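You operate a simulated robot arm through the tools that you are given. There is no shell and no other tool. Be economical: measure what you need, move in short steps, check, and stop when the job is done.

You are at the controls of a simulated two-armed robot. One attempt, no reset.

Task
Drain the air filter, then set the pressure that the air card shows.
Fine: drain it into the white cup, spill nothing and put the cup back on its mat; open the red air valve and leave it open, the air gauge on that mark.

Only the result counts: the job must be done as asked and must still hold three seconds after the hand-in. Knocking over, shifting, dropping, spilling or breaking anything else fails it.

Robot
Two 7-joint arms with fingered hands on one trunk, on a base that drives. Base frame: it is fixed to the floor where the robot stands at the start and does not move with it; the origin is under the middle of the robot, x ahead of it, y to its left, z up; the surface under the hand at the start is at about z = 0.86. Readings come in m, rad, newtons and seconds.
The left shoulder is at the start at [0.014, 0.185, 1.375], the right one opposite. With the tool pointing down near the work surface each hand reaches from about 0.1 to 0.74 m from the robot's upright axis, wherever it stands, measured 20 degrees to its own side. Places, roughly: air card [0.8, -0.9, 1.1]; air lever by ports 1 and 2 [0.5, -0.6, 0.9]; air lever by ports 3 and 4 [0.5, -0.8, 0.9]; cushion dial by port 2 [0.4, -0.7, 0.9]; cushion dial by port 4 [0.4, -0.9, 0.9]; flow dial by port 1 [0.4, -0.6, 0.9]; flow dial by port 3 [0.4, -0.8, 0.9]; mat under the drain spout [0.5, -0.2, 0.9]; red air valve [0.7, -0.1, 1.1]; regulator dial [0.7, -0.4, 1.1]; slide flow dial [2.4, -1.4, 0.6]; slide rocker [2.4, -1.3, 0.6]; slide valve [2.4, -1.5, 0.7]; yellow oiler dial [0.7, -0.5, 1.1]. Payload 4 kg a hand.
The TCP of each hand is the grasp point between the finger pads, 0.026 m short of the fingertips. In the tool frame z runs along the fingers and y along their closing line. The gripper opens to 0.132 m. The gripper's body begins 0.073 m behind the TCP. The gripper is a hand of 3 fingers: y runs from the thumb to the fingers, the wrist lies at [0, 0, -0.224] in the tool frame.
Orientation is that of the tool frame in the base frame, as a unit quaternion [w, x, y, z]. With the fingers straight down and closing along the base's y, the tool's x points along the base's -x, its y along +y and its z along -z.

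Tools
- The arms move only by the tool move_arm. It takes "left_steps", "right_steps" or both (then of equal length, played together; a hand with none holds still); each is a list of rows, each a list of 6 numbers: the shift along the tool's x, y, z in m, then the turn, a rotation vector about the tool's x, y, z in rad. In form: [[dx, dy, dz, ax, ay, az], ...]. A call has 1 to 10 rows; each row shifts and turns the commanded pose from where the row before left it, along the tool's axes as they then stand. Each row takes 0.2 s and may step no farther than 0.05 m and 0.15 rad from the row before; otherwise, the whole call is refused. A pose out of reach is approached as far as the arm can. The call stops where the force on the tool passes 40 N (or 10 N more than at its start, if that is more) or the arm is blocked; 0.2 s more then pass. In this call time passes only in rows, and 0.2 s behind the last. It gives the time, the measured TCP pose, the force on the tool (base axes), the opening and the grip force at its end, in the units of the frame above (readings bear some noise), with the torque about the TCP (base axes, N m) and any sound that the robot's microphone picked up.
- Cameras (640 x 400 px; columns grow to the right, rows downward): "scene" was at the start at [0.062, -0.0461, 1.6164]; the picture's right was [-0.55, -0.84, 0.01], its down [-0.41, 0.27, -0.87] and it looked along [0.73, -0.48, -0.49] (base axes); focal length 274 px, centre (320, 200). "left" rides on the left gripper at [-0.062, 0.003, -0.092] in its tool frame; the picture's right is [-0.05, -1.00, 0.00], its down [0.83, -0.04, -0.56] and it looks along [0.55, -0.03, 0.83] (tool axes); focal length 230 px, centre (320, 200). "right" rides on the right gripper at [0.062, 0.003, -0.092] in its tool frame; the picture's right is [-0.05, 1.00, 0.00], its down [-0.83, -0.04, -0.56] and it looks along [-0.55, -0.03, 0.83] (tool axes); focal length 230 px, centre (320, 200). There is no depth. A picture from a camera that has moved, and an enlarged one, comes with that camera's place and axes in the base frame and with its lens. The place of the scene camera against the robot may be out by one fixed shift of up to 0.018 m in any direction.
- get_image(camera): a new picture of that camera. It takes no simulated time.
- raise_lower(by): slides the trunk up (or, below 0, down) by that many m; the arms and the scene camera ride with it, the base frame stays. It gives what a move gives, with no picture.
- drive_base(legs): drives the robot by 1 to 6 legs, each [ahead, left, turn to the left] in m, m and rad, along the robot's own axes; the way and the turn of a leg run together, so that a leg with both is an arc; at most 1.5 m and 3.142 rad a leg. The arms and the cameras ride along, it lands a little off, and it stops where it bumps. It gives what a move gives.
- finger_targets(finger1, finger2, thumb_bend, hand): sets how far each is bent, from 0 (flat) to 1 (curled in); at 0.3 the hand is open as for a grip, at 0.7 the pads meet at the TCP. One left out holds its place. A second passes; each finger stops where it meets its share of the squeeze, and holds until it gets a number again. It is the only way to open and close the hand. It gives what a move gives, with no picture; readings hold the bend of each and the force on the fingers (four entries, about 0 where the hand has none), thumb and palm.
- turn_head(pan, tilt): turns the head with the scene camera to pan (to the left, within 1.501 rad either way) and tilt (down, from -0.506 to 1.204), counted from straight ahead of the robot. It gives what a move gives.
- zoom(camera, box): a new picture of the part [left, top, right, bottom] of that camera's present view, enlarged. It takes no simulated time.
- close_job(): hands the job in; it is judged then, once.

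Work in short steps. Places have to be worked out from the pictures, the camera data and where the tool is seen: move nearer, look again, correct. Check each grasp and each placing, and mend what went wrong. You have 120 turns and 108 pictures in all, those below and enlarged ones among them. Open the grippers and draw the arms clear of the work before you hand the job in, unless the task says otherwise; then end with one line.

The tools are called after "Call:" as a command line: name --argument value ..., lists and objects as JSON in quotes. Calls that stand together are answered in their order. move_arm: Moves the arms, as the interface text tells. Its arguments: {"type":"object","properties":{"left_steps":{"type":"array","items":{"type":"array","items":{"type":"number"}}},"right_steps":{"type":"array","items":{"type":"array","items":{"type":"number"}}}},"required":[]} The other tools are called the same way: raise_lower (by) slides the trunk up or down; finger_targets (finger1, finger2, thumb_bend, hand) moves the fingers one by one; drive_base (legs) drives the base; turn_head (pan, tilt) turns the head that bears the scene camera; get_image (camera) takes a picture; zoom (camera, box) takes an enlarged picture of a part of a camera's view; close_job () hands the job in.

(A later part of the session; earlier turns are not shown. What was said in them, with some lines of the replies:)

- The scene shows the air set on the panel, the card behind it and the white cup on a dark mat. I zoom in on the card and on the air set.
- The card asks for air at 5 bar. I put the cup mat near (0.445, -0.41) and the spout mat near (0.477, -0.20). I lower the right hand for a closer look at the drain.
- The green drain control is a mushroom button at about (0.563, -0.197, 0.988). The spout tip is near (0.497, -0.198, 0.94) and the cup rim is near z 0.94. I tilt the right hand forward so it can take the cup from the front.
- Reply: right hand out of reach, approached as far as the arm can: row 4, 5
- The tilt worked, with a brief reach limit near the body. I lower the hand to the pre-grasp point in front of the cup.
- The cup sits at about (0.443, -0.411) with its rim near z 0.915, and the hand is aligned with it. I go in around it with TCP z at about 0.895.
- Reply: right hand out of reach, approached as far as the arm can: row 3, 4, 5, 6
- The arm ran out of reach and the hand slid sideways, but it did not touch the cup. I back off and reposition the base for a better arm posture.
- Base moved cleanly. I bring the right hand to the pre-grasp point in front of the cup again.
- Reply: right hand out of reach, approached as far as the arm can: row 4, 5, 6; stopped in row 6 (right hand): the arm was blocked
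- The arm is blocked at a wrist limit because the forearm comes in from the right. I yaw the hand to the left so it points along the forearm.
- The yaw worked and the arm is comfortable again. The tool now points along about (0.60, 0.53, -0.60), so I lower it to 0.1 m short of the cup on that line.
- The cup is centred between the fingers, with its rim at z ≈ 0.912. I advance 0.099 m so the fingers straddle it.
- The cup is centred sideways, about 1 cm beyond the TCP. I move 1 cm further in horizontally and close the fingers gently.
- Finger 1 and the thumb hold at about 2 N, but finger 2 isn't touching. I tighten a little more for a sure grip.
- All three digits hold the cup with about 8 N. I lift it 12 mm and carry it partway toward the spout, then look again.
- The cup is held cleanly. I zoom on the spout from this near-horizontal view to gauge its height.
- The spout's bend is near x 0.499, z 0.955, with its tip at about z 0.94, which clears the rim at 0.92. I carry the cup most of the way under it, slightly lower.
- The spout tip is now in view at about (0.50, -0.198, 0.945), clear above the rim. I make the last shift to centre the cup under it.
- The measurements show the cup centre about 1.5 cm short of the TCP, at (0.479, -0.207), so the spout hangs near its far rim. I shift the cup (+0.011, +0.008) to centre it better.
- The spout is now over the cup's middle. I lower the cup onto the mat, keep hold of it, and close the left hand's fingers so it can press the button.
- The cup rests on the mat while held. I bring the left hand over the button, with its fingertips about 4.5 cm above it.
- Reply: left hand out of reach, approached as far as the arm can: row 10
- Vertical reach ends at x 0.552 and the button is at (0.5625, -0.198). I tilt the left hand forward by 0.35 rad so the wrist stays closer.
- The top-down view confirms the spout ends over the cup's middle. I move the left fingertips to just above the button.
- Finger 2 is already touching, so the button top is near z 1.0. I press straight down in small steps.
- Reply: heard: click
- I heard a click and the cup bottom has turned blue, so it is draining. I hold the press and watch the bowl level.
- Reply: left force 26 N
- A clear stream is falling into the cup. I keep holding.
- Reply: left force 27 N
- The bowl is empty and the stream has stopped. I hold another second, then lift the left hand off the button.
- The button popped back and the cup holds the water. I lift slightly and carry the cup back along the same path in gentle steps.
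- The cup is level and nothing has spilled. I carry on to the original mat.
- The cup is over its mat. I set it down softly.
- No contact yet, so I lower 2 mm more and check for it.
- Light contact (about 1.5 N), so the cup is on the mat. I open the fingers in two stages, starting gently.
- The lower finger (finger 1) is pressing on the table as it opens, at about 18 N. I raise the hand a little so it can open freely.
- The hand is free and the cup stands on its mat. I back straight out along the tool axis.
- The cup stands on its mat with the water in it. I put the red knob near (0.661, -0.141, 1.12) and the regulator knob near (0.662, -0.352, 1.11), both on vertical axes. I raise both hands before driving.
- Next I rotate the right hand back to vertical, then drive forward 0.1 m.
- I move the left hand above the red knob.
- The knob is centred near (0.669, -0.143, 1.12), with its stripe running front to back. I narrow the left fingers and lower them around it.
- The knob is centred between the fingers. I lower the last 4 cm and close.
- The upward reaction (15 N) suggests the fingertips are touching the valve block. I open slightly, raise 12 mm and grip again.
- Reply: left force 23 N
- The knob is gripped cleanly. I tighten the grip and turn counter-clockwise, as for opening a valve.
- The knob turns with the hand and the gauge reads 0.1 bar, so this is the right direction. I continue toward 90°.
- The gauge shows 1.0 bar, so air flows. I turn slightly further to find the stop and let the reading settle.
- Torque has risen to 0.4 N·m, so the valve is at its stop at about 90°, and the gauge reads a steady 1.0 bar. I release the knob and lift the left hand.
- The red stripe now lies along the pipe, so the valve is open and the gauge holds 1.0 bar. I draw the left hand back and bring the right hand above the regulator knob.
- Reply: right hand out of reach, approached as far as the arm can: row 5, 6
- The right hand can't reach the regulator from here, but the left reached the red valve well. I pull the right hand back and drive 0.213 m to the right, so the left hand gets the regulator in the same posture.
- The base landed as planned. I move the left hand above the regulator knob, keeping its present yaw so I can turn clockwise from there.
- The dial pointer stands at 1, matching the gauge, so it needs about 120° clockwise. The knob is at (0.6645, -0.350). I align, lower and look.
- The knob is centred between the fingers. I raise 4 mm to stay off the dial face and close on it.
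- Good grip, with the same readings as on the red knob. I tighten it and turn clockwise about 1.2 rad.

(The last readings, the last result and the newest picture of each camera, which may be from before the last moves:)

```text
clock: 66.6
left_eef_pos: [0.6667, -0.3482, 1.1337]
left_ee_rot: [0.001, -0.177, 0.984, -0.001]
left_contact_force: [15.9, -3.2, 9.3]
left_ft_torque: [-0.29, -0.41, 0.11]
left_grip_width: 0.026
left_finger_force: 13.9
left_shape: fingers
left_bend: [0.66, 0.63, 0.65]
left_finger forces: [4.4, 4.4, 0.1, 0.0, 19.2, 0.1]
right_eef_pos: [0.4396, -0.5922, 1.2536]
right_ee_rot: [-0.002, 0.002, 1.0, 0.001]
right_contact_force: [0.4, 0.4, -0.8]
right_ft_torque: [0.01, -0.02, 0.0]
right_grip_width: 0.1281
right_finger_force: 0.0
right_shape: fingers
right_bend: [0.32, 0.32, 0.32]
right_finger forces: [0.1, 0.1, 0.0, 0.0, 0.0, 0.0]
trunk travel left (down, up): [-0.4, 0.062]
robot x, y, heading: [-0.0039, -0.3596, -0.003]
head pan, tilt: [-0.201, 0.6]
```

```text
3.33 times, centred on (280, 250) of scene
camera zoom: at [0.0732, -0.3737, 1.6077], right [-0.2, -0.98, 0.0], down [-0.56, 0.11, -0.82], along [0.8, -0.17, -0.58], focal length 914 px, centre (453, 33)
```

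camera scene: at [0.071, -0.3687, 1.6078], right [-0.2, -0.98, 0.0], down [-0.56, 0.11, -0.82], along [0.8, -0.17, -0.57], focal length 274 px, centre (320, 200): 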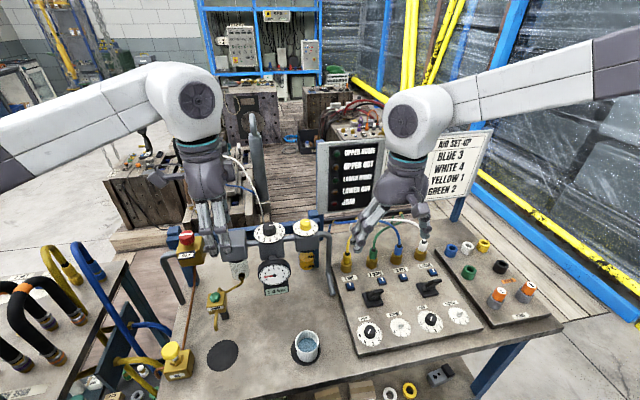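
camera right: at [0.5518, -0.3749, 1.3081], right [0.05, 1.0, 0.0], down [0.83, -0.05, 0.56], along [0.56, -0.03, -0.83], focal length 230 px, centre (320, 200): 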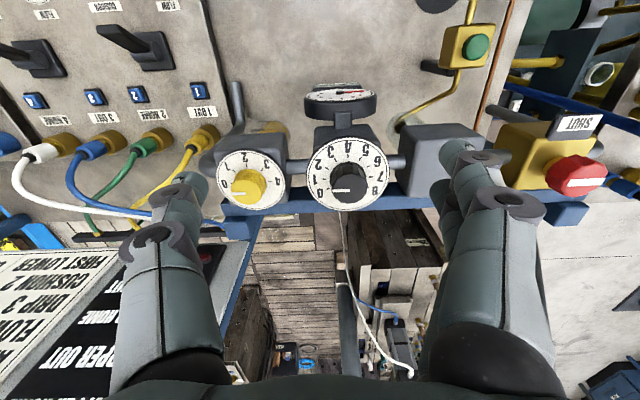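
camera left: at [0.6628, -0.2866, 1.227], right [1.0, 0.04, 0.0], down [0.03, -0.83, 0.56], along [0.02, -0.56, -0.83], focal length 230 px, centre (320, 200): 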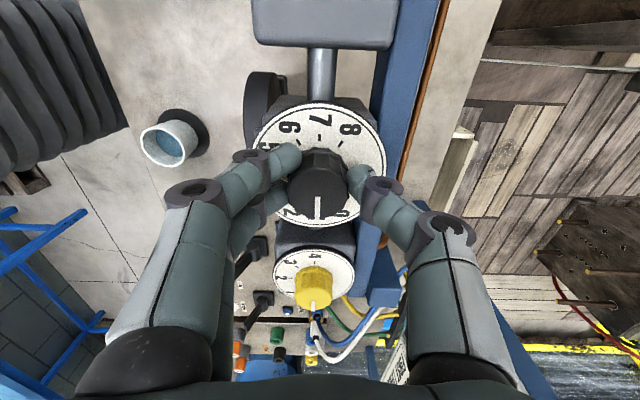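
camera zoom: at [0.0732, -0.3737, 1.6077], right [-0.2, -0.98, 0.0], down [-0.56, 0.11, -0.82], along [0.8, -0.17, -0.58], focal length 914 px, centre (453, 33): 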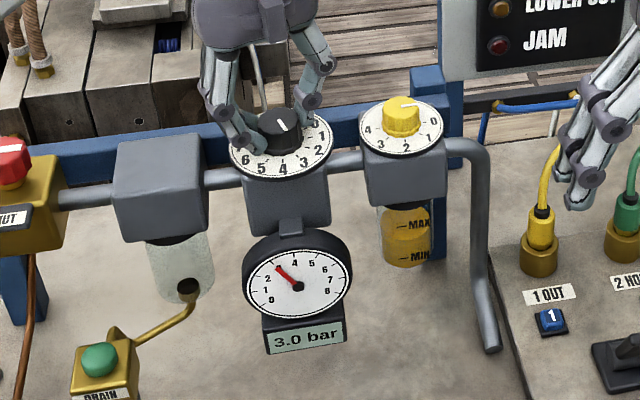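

3.0 bar after 1.2 rad, so about 0.6 rad per bar. I continue with 5 more steps and check the reading.

Call:
move_arm --left_steps '[[0, 0, 0, 0, 0, 0.12], [0, 0, 0, 0, 0, 0.12], [0, 0, 0, 0, 0, 0.12], [0, 0, 0, 0, 0, 0.12], [0, 0, 0, 0, 0, 0.12]]'

Call:
zoom --camera "scene" --box '[230, 200, 330, 310]'

Call:
get_image --camera "left"

```text
clock: 67.8
left_eef_pos: [0.6693, -0.3519, 1.1342]
left_ee_rot: [0.002, 0.123, 0.992, -0.001]
left_contact_force: [24.3, -12.9, 13.6]
left_ft_torque: [-0.46, -0.48, 0.15]
left_grip_width: 0.0262
left_finger_force: 18.1
left_shape: fingers
left_bend: [0.66, 0.64, 0.65]
left_finger forces: [9.8, 5.7, 0.1, 0.0, 20.2, 0.1]
right_eef_pos: [0.4405, -0.5938, 1.2516]
right_ee_rot: [-0.003, 0.001, 1.0, 0.0]
right_contact_force: [0.8, 0.8, 0.0]
right_ft_torque: [0.03, 0.02, -0.02]
right_grip_width: 0.1281
right_finger_force: 0.1
right_shape: fingers
right_bend: [0.32, 0.32, 0.32]
right_finger forces: [0.1, 0.0, 0.0, 0.0, 0.0, 0.0]
trunk travel left (down, up): [-0.4, 0.062]
robot x, y, heading: [-0.0011, -0.3607, 0.0]
head pan, tilt: [-0.201, 0.6]
```

```text
3.64 times, centred on (280, 255) of scene
camera zoom: at [0.0742, -0.3756, 1.6076], right [-0.2, -0.98, 0.0], down [-0.56, 0.12, -0.82], along [0.8, -0.17, -0.58], focal length 997 px, centre (466, 0)
```

zoom: 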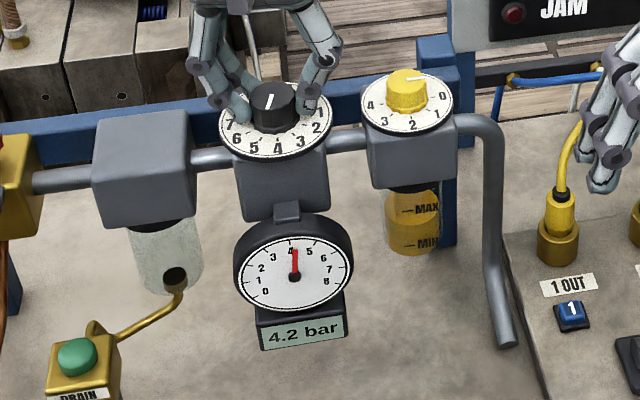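

```text
26 pictures are left
camera left: at [0.7285, -0.3633, 1.2256], right [-0.19, -0.98, 0.0], down [-0.82, 0.16, 0.55], along [-0.54, 0.11, -0.83], focal length 230 px, centre (320, 200)
```

left: 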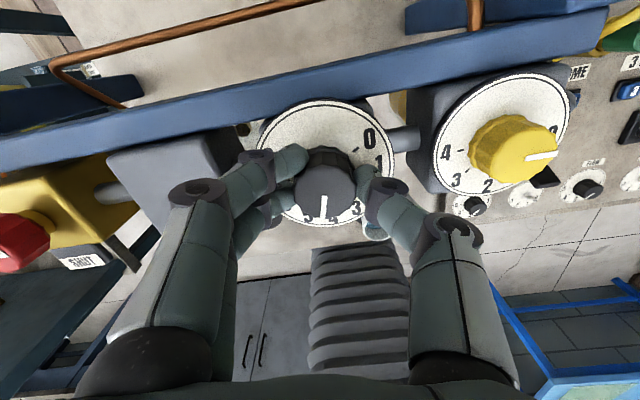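

4.2 bar, about 0.5 rad per bar in this span. I ease the side load with a small shift and turn 0.36 rad more.

Call:
move_arm --left_steps '[[-0.0036, -0.0022, 0, 0, 0, 0.12], [0, 0, 0, 0, 0, 0.12], [0, 0, 0, 0, 0, 0.12]]'

Call:
zoom --camera "scene" --box '[230, 200, 330, 310]'

```text
clock: 68.6
left_eef_pos: [0.6693, -0.3542, 1.1334]
left_ee_rot: [0.0, 0.298, 0.955, 0.0]
left_contact_force: [14.1, -11.2, 7.9]
left_ft_torque: [-0.36, -0.21, 0.11]
left_grip_width: 0.0263
left_finger_force: 14.9
left_shape: fingers
left_bend: [0.66, 0.63, 0.66]
left_finger forces: [8.2, 6.5, 0.0, 0.0, 16.0, 0.0]
right_eef_pos: [0.4401, -0.5941, 1.2536]
right_ee_rot: [-0.002, 0.001, 1.0, 0.001]
right_contact_force: [-0.2, 0.3, 0.1]
right_ft_torque: [0.0, 0.0, -0.01]
right_grip_width: 0.1279
right_finger_force: 0.0
right_shape: fingers
right_bend: [0.32, 0.32, 0.32]
right_finger forces: [0.0, 0.0, 0.0, 0.1, 0.1, 0.0]
trunk travel left (down, up): [-0.4, 0.062]
robot x, y, heading: [-0.0007, -0.3584, -0.0]
head pan, tilt: [-0.201, 0.6]
```

```text
3.64 times, centred on (280, 255) of scene
camera zoom: at [0.0723, -0.3755, 1.6076], right [-0.2, -0.98, 0.0], down [-0.56, 0.12, -0.82], along [0.8, -0.17, -0.58], focal length 997 px, centre (466, 0)
```

zoom: 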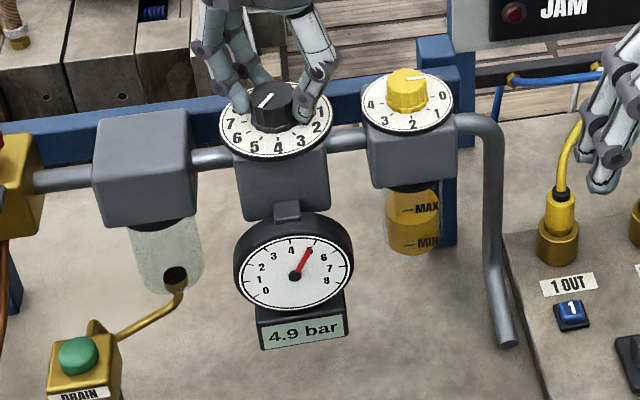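

4.9 bar. I turn 0.05 rad more.

Call:
move_arm --left_steps '[[0, 0, 0, 0, 0, 0.05], [0, 0, 0, 0, 0, 0], [0, 0, 0, 0, 0, 0]]'

Call:
zoom --camera "scene" --box '[250, 250, 320, 310]'

```text
clock: 69.4
left_eef_pos: [0.6695, -0.3529, 1.1337]
left_ee_rot: [0.0, 0.321, 0.947, 0.0]
left_contact_force: [10.2, -13.7, 6.9]
left_ft_torque: [-0.41, -0.1, 0.04]
left_grip_width: 0.0264
left_finger_force: 15.0
left_shape: fingers
left_bend: [0.66, 0.64, 0.66]
left_finger forces: [7.0, 5.4, 0.1, 0.0, 17.0, 0.0]
right_eef_pos: [0.4392, -0.5944, 1.2534]
right_ee_rot: [-0.002, 0.002, 1.0, 0.001]
right_contact_force: [0.4, 0.0, -0.5]
right_ft_torque: [-0.01, 0.01, 0.0]
right_grip_width: 0.1282
right_finger_force: 0.1
right_shape: fingers
right_bend: [0.32, 0.32, 0.32]
right_finger forces: [0.0, 0.2, 0.1, 0.0, 0.1, 0.0]
trunk travel left (down, up): [-0.4, 0.062]
robot x, y, heading: [-0.0074, -0.3638, 0.002]
head pan, tilt: [-0.201, 0.6]
```

```text
6.67 times, centred on (285, 280) of scene
camera zoom: at [0.0721, -0.376, 1.6077], right [-0.2, -0.98, 0.0], down [-0.56, 0.12, -0.82], along [0.8, -0.17, -0.57], focal length 1827 px, centre (553, -333)
```

zoom: 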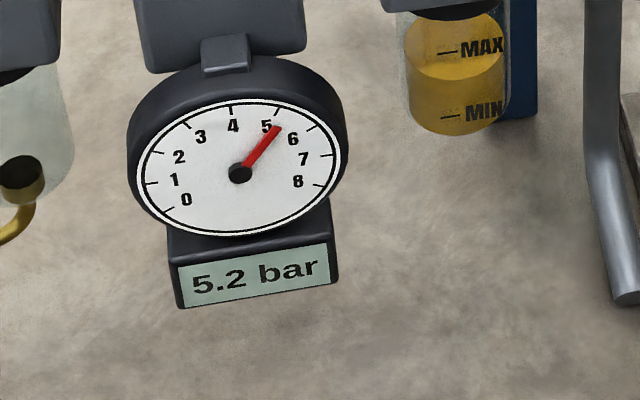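

It overshot to 5.2 bar because the knob lags the hand. I turn back 0.1 rad and let it settle.

Call:
move_arm --left_steps '[[0, 0, 0, 0, 0, -0.1], [0, 0, 0, 0, 0, 0], [0, 0, 0, 0, 0, 0], [0, 0, 0, 0, 0, 0]]'

Call:
zoom --camera "scene" --box '[250, 250, 320, 310]'

```text
clock: 70.4
left_eef_pos: [0.6705, -0.3531, 1.1349]
left_ee_rot: [0.0, 0.271, 0.963, 0.001]
left_contact_force: [7.6, -13.6, 3.6]
left_ft_torque: [-0.36, -0.08, 0.04]
left_grip_width: 0.0264
left_finger_force: 14.2
left_shape: fingers
left_bend: [0.66, 0.64, 0.65]
left_finger forces: [6.0, 5.0, 0.0, 0.0, 17.0, 0.0]
right_eef_pos: [0.4408, -0.5943, 1.2524]
right_ee_rot: [-0.002, 0.001, 1.0, 0.0]
right_contact_force: [0.1, -0.5, -1.2]
right_ft_torque: [0.0, -0.02, 0.03]
right_grip_width: 0.1278
right_finger_force: 0.1
right_shape: fingers
right_bend: [0.32, 0.32, 0.32]
right_finger forces: [0.0, 0.0, 0.0, 0.0, 0.0, 0.1]
trunk travel left (down, up): [-0.4, 0.062]
robot x, y, heading: [-0.0019, -0.3599, -0.0]
head pan, tilt: [-0.201, 0.6]
```

```text
6.67 times, centred on (285, 280) of scene
camera zoom: at [0.0721, -0.3756, 1.6077], right [-0.2, -0.98, 0.0], down [-0.56, 0.12, -0.82], along [0.8, -0.17, -0.57], focal length 1827 px, centre (553, -333)
```

zoom: 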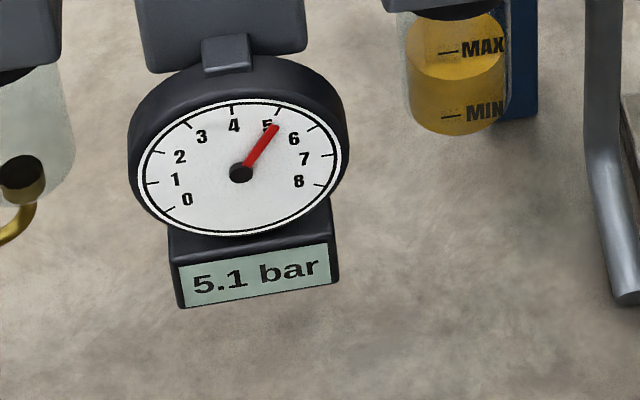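

5.1 bar. I turn back another 0.05 rad.

Call:
move_arm --left_steps '[[0, 0, 0, 0, 0, -0.05], [0, 0, 0, 0, 0, 0], [0, 0, 0, 0, 0, 0], [0, 0, 0, 0, 0, 0]]'

Call:
zoom --camera "scene" --box '[250, 250, 320, 310]'

```text
clock: 71.4
left_eef_pos: [0.6701, -0.3529, 1.1341]
left_ee_rot: [0.0, 0.248, 0.969, 0.001]
left_contact_force: [6.3, -12.5, 3.8]
left_ft_torque: [-0.39, -0.05, 0.09]
left_grip_width: 0.0264
left_finger_force: 14.0
left_shape: fingers
left_bend: [0.66, 0.64, 0.65]
left_finger forces: [5.4, 4.9, 0.0, 0.1, 17.0, 0.0]
right_eef_pos: [0.4401, -0.5953, 1.2526]
right_ee_rot: [-0.002, 0.002, 1.0, 0.001]
right_contact_force: [0.0, 0.3, -0.5]
right_ft_torque: [0.01, -0.01, -0.04]
right_grip_width: 0.128
right_finger_force: 0.1
right_shape: fingers
right_bend: [0.32, 0.32, 0.32]
right_finger forces: [0.0, 0.0, 0.0, 0.1, 0.0, 0.0]
trunk travel left (down, up): [-0.4, 0.062]
robot x, y, heading: [-0.0022, -0.3603, -0.0]
head pan, tilt: [-0.201, 0.6]
```

```text
6.67 times, centred on (285, 280) of scene
camera zoom: at [0.0719, -0.3754, 1.6077], right [-0.2, -0.98, 0.0], down [-0.56, 0.12, -0.82], along [0.8, -0.17, -0.57], focal length 1827 px, centre (553, -333)
```

zoom: 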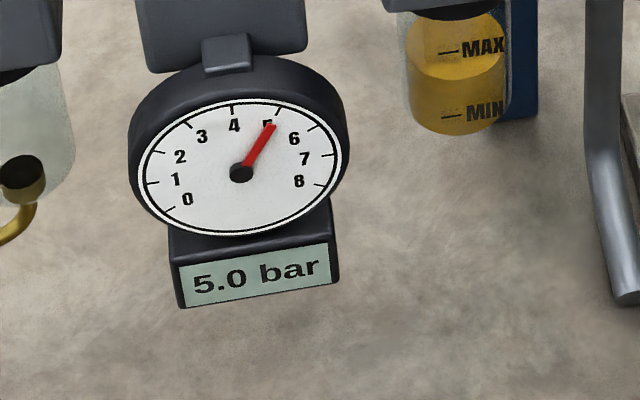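

It reads 5.0 bar. I loosen the grip slowly, lift the left hand and check the gauge.

Call:
finger_targets --hand "left" --finger1 0.62 --finger2 0.6 --thumb_bend 0.62

Call:
finger_targets --hand "left" --finger1 0.48 --finger2 0.48 --thumb_bend 0.48

Call:
zoom --camera "scene" --box '[230, 200, 330, 310]'

```text
clock: 72.4
left_eef_pos: [0.6682, -0.3502, 1.1346]
left_ee_rot: [0.001, 0.249, 0.969, 0.001]
left_contact_force: [-3.0, -2.6, 1.5]
left_ft_torque: [-0.1, 0.09, -0.01]
left_grip_width: 0.034
left_finger_force: 1.6
left_shape: fingers
left_bend: [0.62, 0.6, 0.6]
left_finger forces: [0.1, 0.0, 0.0, 0.0, 4.4, 0.0]
right_eef_pos: [0.4378, -0.5933, 1.2543]
right_ee_rot: [-0.001, 0.002, 1.0, 0.0]
right_contact_force: [-0.1, 0.3, 0.0]
right_ft_torque: [-0.01, -0.02, 0.01]
right_grip_width: 0.1277
right_finger_force: 0.0
right_shape: fingers
right_bend: [0.32, 0.32, 0.32]
right_finger forces: [0.0, 0.0, 0.1, 0.0, 0.1, 0.0]
trunk travel left (down, up): [-0.4, 0.062]
robot x, y, heading: [-0.0031, -0.3596, -0.001]
head pan, tilt: [-0.201, 0.6]
```

```text
clock: 73.4
left_eef_pos: [0.6675, -0.352, 1.1344]
left_ee_rot: [0.001, 0.249, 0.969, 0.001]
left_contact_force: [0.0, -0.9, -0.5]
left_ft_torque: [-0.03, -0.01, 0.01]
left_grip_width: 0.0738
left_finger_force: 0.0
left_shape: fingers
left_bend: [0.48, 0.48, 0.48]
left_finger forces: [0.0, 0.1, 0.0, 0.1, 0.0, 0.0]
right_eef_pos: [0.4391, -0.5916, 1.2531]
right_ee_rot: [0.0, 0.002, 1.0, 0.001]
right_contact_force: [-0.2, -0.2, 0.2]
right_ft_torque: [-0.01, 0.03, 0.02]
right_grip_width: 0.1278
right_finger_force: 0.1
right_shape: fingers
right_bend: [0.32, 0.32, 0.32]
right_finger forces: [0.0, 0.0, 0.1, 0.0, 0.0, 0.0]
trunk travel left (down, up): [-0.4, 0.062]
robot x, y, heading: [-0.0049, -0.3613, -0.005]
head pan, tilt: [-0.201, 0.6]
```

```text
3.64 times, centred on (280, 255) of scene
camera zoom: at [0.0711, -0.3726, 1.6078], right [-0.2, -0.98, 0.0], down [-0.56, 0.11, -0.82], along [0.8, -0.17, -0.57], focal length 997 px, centre (466, 0)
```

zoom: 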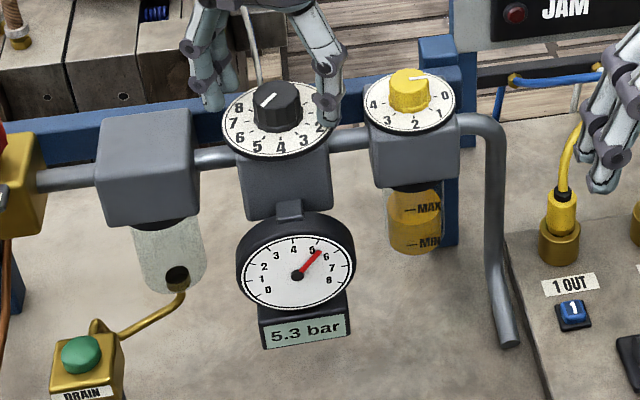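

Release nudged it to 5.3 bar. I recentre the hand, grip more lightly and trim it back.

Call:
move_arm --left_steps '[[0.0036, 0.0003, 0, 0, 0, 0]]'

Call:
finger_targets --hand "left" --finger1 0.65 --finger2 0.63 --thumb_bend 0.64

Call:
zoom --camera "scene" --box '[230, 200, 330, 310]'

```text
clock: 73.8
left_eef_pos: [0.6659, -0.3492, 1.135]
left_ee_rot: [0.0, 0.248, 0.969, 0.0]
left_contact_force: [-0.7, 0.3, -0.6]
left_ft_torque: [-0.01, 0.01, -0.01]
left_grip_width: 0.074
left_finger_force: 0.1
left_shape: fingers
left_bend: [0.48, 0.48, 0.48]
left_finger forces: [0.0, 0.1, 0.1, 0.1, 0.0, 0.0]
right_eef_pos: [0.4392, -0.5913, 1.2541]
right_ee_rot: [-0.001, 0.002, 1.0, 0.0]
right_contact_force: [1.3, 0.2, -0.1]
right_ft_torque: [0.02, 0.0, 0.02]
right_grip_width: 0.1282
right_finger_force: 0.0
right_shape: fingers
right_bend: [0.32, 0.32, 0.32]
right_finger forces: [0.0, 0.1, 0.0, 0.1, 0.0, 0.0]
trunk travel left (down, up): [-0.4, 0.062]
robot x, y, heading: [-0.0022, -0.3585, -0.005]
head pan, tilt: [-0.201, 0.6]
```

```text
clock: 74.8
left_eef_pos: [0.665, -0.351, 1.1341]
left_ee_rot: [0.0, 0.249, 0.969, 0.001]
left_contact_force: [-2.7, -5.0, -2.4]
left_ft_torque: [-0.11, 0.07, -0.01]
left_grip_width: 0.0322
left_finger_force: 3.9
left_shape: fingers
left_bend: [0.63, 0.63, 0.61]
left_finger forces: [1.2, 0.1, 0.0, 0.0, 6.4, 0.1]
right_eef_pos: [0.4387, -0.5929, 1.2537]
right_ee_rot: [-0.001, 0.002, 1.0, -0.001]
right_contact_force: [-0.4, 0.2, -0.3]
right_ft_torque: [0.02, 0.0, 0.03]
right_grip_width: 0.1281
right_finger_force: 0.0
right_shape: fingers
right_bend: [0.32, 0.32, 0.32]
right_finger forces: [0.1, 0.0, 0.1, 0.0, 0.0, 0.1]
trunk travel left (down, up): [-0.4, 0.062]
robot x, y, heading: [-0.001, -0.3585, -0.002]
head pan, tilt: [-0.201, 0.6]
```

```text
3.64 times, centred on (280, 255) of scene
camera zoom: at [0.0705, -0.3738, 1.6078], right [-0.2, -0.98, 0.0], down [-0.56, 0.11, -0.82], along [0.8, -0.17, -0.57], focal length 997 px, centre (466, 0)
```

zoom: 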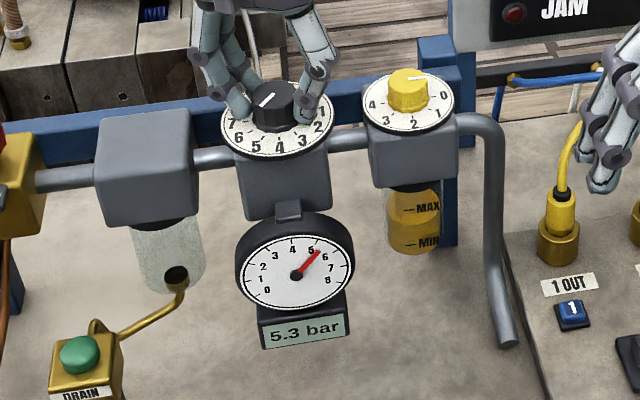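

The grip is light and the gauge stays at 5.3. I bring the two fingers in as well, then turn back about 0.15 rad.

Call:
finger_targets --hand "left" --finger1 0.68 --finger2 0.68 --thumb_bend 0.65

Call:
move_arm --left_steps '[[0, 0, 0, 0, 0, -0.08], [0, 0, 0, 0, 0, -0.08], [0, 0, 0, 0, 0, 0], [0, 0, 0, 0, 0, 0]]'

Call:
zoom --camera "scene" --box '[250, 250, 320, 310]'

```text
clock: 75.8
left_eef_pos: [0.665, -0.35, 1.1347]
left_ee_rot: [0.001, 0.248, 0.969, 0.0]
left_contact_force: [-1.9, -3.5, -1.2]
left_ft_torque: [-0.04, 0.05, -0.01]
left_grip_width: 0.0313
left_finger_force: 6.5
left_shape: fingers
left_bend: [0.64, 0.65, 0.61]
left_finger forces: [2.9, 2.4, 0.0, 0.1, 8.1, 0.0]
right_eef_pos: [0.4377, -0.5923, 1.2526]
right_ee_rot: [-0.001, 0.001, 1.0, 0.0]
right_contact_force: [0.4, 0.1, 0.1]
right_ft_torque: [0.01, 0.03, 0.01]
right_grip_width: 0.128
right_finger_force: 0.1
right_shape: fingers
right_bend: [0.32, 0.32, 0.32]
right_finger forces: [0.0, 0.1, 0.1, 0.0, 0.1, 0.0]
trunk travel left (down, up): [-0.4, 0.062]
robot x, y, heading: [-0.006, -0.3578, -0.001]
head pan, tilt: [-0.201, 0.6]
```

```text
clock: 76.8
left_eef_pos: [0.6659, -0.3498, 1.1342]
left_ee_rot: [0.002, 0.17, 0.985, 0.0]
left_contact_force: [-2.8, -2.7, -1.7]
left_ft_torque: [-0.06, 0.09, -0.05]
left_grip_width: 0.0315
left_finger_force: 7.2
left_shape: fingers
left_bend: [0.64, 0.65, 0.61]
left_finger forces: [2.2, 2.7, 0.0, 0.0, 8.2, 0.0]
right_eef_pos: [0.4385, -0.5926, 1.2548]
right_ee_rot: [-0.001, 0.001, 1.0, 0.0]
right_contact_force: [0.7, -0.6, -0.8]
right_ft_torque: [0.0, -0.03, -0.02]
right_grip_width: 0.128
right_finger_force: 0.1
right_shape: fingers
right_bend: [0.32, 0.32, 0.32]
right_finger forces: [0.1, 0.0, 0.0, 0.1, 0.0, 0.0]
trunk travel left (down, up): [-0.4, 0.062]
robot x, y, heading: [-0.0044, -0.3552, -0.004]
head pan, tilt: [-0.201, 0.6]
```

```text
6.67 times, centred on (285, 280) of scene
camera zoom: at [0.0703, -0.3733, 1.6078], right [-0.2, -0.98, 0.0], down [-0.56, 0.11, -0.82], along [0.8, -0.17, -0.57], focal length 1827 px, centre (553, -333)
```

zoom: 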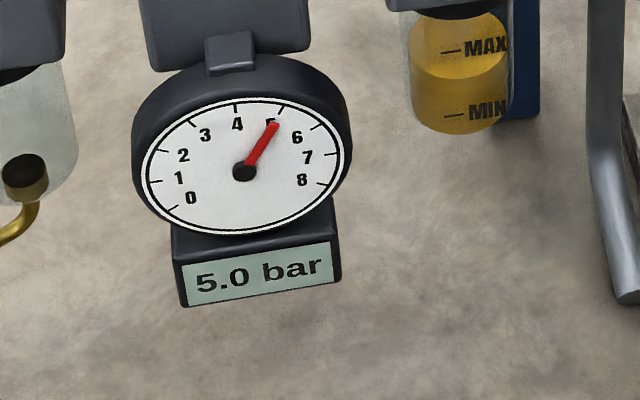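

5.0 bar with very low side load. I release in small stages and check.

Call:
finger_targets --hand "left" --finger1 0.62 --finger2 0.62 --thumb_bend 0.58

Call:
finger_targets --hand "left" --finger1 0.46 --finger2 0.46 --thumb_bend 0.46

Call:
zoom --camera "scene" --box '[250, 250, 320, 310]'

```text
clock: 77.8
left_eef_pos: [0.6657, -0.3497, 1.1341]
left_ee_rot: [0.0, 0.171, 0.985, 0.0]
left_contact_force: [0.1, -0.2, 0.4]
left_ft_torque: [0.0, -0.04, 0.02]
left_grip_width: 0.0371
left_finger_force: 0.6
left_shape: fingers
left_bend: [0.62, 0.62, 0.57]
left_finger forces: [0.0, 0.0, 0.1, 0.1, 0.2, 0.0]
right_eef_pos: [0.4379, -0.5931, 1.2535]
right_ee_rot: [-0.001, 0.002, 1.0, 0.0]
right_contact_force: [0.3, -0.5, 0.4]
right_ft_torque: [0.03, 0.01, 0.01]
right_grip_width: 0.1281
right_finger_force: 0.1
right_shape: fingers
right_bend: [0.32, 0.32, 0.32]
right_finger forces: [0.0, 0.0, 0.1, 0.0, 0.0, 0.1]
trunk travel left (down, up): [-0.4, 0.062]
robot x, y, heading: [-0.0016, -0.3608, 0.0]
head pan, tilt: [-0.201, 0.6]
```

```text
clock: 78.8
left_eef_pos: [0.666, -0.3498, 1.1352]
left_ee_rot: [0.001, 0.17, 0.985, 0.0]
left_contact_force: [-0.1, -0.1, 0.0]
left_ft_torque: [-0.02, 0.02, 0.01]
left_grip_width: 0.0805
left_finger_force: 0.1
left_shape: fingers
left_bend: [0.46, 0.46, 0.46]
left_finger forces: [0.0, 0.0, 0.0, 0.0, 0.0, 0.1]
right_eef_pos: [0.438, -0.5926, 1.2541]
right_ee_rot: [0.0, 0.002, 1.0, 0.0]
right_contact_force: [-0.5, 0.3, 0.4]
right_ft_torque: [-0.02, -0.04, 0.02]
right_grip_width: 0.128
right_finger_force: 0.1
right_shape: fingers
right_bend: [0.32, 0.32, 0.32]
right_finger forces: [0.1, 0.1, 0.0, 0.0, 0.0, 0.0]
trunk travel left (down, up): [-0.4, 0.062]
robot x, y, heading: [-0.0006, -0.3633, -0.001]
head pan, tilt: [-0.201, 0.6]
```

```text
6.67 times, centred on (285, 280) of scene
camera zoom: at [0.0709, -0.3728, 1.6078], right [-0.2, -0.98, 0.0], down [-0.56, 0.11, -0.82], along [0.8, -0.17, -0.57], focal length 1827 px, centre (553, -333)
```

zoom: 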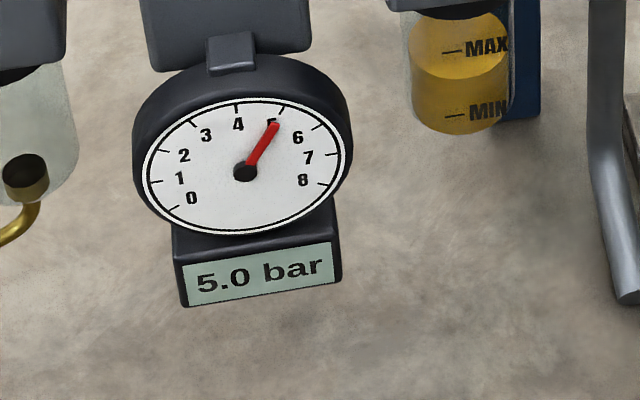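

The gauge holds 5.0 bar with the knob released. I lift the left hand straight up and draw it back clear, then do a final check.

Call:
move_arm --left_steps '[[0, 0, -0.03, 0, 0, 0], [0, 0, -0.04, 0, 0, 0], [0, 0, -0.045, 0, 0, 0], [0.035, 0, -0.03, 0, 0, 0], [0.045, 0, -0.01, 0, 0, 0], [0.045, 0, 0, 0, 0, 0], [0.045, 0, 0, 0, 0, 0]]' --right_steps '[[0.02, 0, -0.01, 0, 0, 0], [0.02, 0, -0.01, 0, 0, 0], [0, 0, 0, 0, 0, 0], [0, 0, 0, 0, 0, 0], [0, 0, 0, 0, 0, 0], [0, 0, 0, 0, 0, 0], [0, 0, 0, 0, 0, 0]]'

Call:
get_image --camera "scene"

Call:
zoom --camera "scene" --box '[150, 210, 340, 380]'

Call:
get_image --camera "left"

```text
clock: 80.4
left_eef_pos: [0.5019, -0.2879, 1.2909]
left_ee_rot: [0.001, 0.169, 0.986, 0.0]
left_contact_force: [0.1, 0.6, -0.1]
left_ft_torque: [0.01, -0.01, 0.03]
left_grip_width: 0.0806
left_finger_force: 0.1
left_shape: fingers
left_bend: [0.46, 0.46, 0.46]
left_finger forces: [0.1, 0.0, 0.1, 0.0, 0.1, 0.0]
right_eef_pos: [0.3962, -0.591, 1.275]
right_ee_rot: [-0.001, 0.001, 1.0, -0.001]
right_contact_force: [-0.4, 0.3, 0.4]
right_ft_torque: [0.03, 0.02, 0.02]
right_grip_width: 0.1281
right_finger_force: 0.0
right_shape: fingers
right_bend: [0.32, 0.32, 0.32]
right_finger forces: [0.0, 0.0, 0.1, 0.0, 0.0, 0.0]
trunk travel left (down, up): [-0.4, 0.062]
robot x, y, heading: [-0.0007, -0.36, 0.001]
head pan, tilt: [-0.201, 0.6]
```

```text
17 pictures are left
camera scene: at [0.0697, -0.3712, 1.6079], right [-0.2, -0.98, 0.0], down [-0.56, 0.11, -0.82], along [0.8, -0.17, -0.57], focal length 274 px, centre (320, 200)
```

scene: 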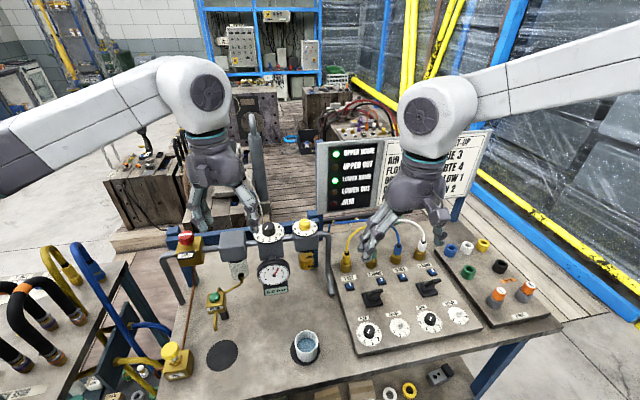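

```text
2.35 times, centred on (245, 295) of scene
camera zoom: at [0.0697, -0.3712, 1.6079], right [-0.2, -0.98, 0.0], down [-0.56, 0.11, -0.82], along [0.8, -0.17, -0.57], focal length 645 px, centre (496, -24)
```

zoom: 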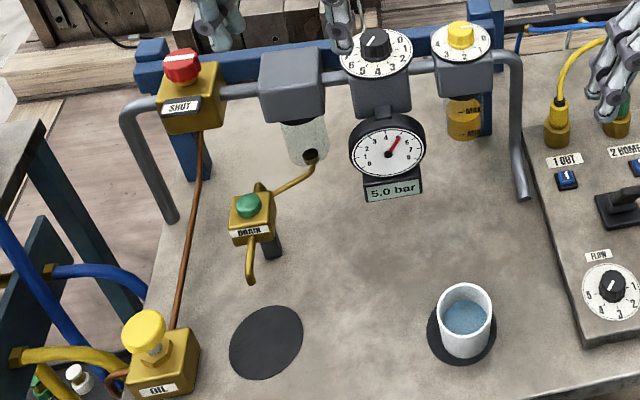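

```text
15 pictures are left
camera left: at [0.5607, -0.3062, 1.383], right [-0.29, -0.96, 0.0], down [-0.8, 0.24, 0.55], along [-0.53, 0.16, -0.83], focal length 230 px, centre (320, 200)
```

left: 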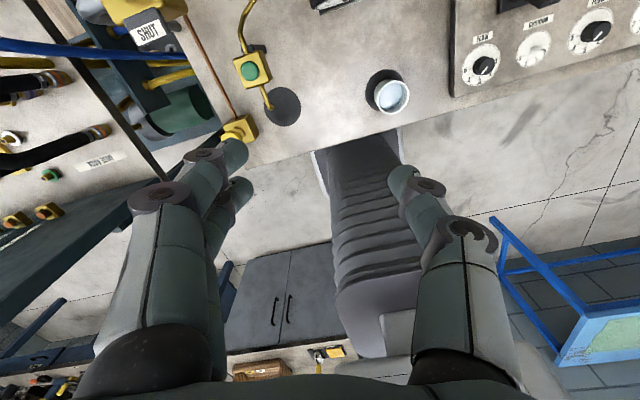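

Everything checks out: the bowl is empty, the cup with the water is on its mat, the valve is open, the gauge reads 5.0 bar, and nothing has spilled. I open the left hand fully and hand in.

Call:
finger_targets --hand "left" --finger1 0.3 --finger2 0.3 --thumb_bend 0.3

Call:
zoom --camera "scene" --box '[240, 240, 340, 370]'

```text
clock: 81.4
left_eef_pos: [0.5047, -0.2902, 1.2908]
left_ee_rot: [0.001, 0.171, 0.985, -0.001]
left_contact_force: [0.2, -0.6, -0.1]
left_ft_torque: [-0.02, 0.0, 0.0]
left_grip_width: 0.134
left_finger_force: 0.1
left_shape: fingers
left_bend: [0.3, 0.3, 0.3]
left_finger forces: [0.0, 0.1, 0.1, 0.1, 0.0, 0.0]
right_eef_pos: [0.3982, -0.5933, 1.2729]
right_ee_rot: [0.0, 0.002, 1.0, 0.0]
right_contact_force: [-0.8, 0.1, -0.5]
right_ft_torque: [0.01, -0.01, 0.02]
right_grip_width: 0.128
right_finger_force: 0.0
right_shape: fingers
right_bend: [0.32, 0.32, 0.32]
right_finger forces: [0.1, 0.0, 0.0, 0.1, 0.1, 0.0]
trunk travel left (down, up): [-0.4, 0.062]
robot x, y, heading: [-0.0035, -0.3617, -0.002]
head pan, tilt: [-0.201, 0.6]
```

```text
3.08 times, centred on (290, 305) of scene
camera zoom: at [0.0711, -0.3732, 1.6077], right [-0.2, -0.98, 0.0], down [-0.56, 0.11, -0.82], along [0.8, -0.17, -0.57], focal length 843 px, centre (412, -123)
```

zoom: 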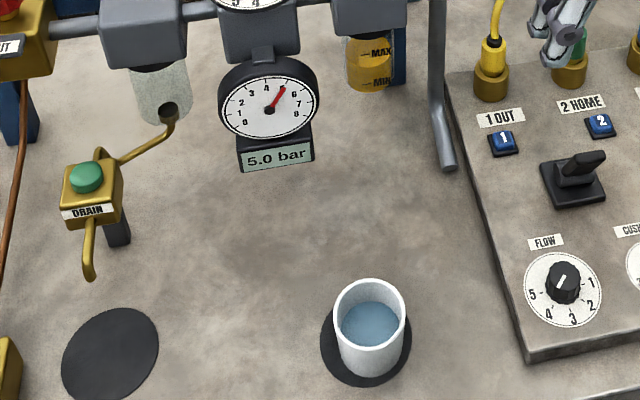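

The gauge is steady at 5.0 bar, the cup is on its mat and both hands are clear, so I hand in.

Call:
close_job

```text
The job is handed in.
```

The air filter is drained into the white cup with no spill seen, the cup is back on its mat, the red air valve is open, and the air gauge reads 5.0 bar as the card shows.
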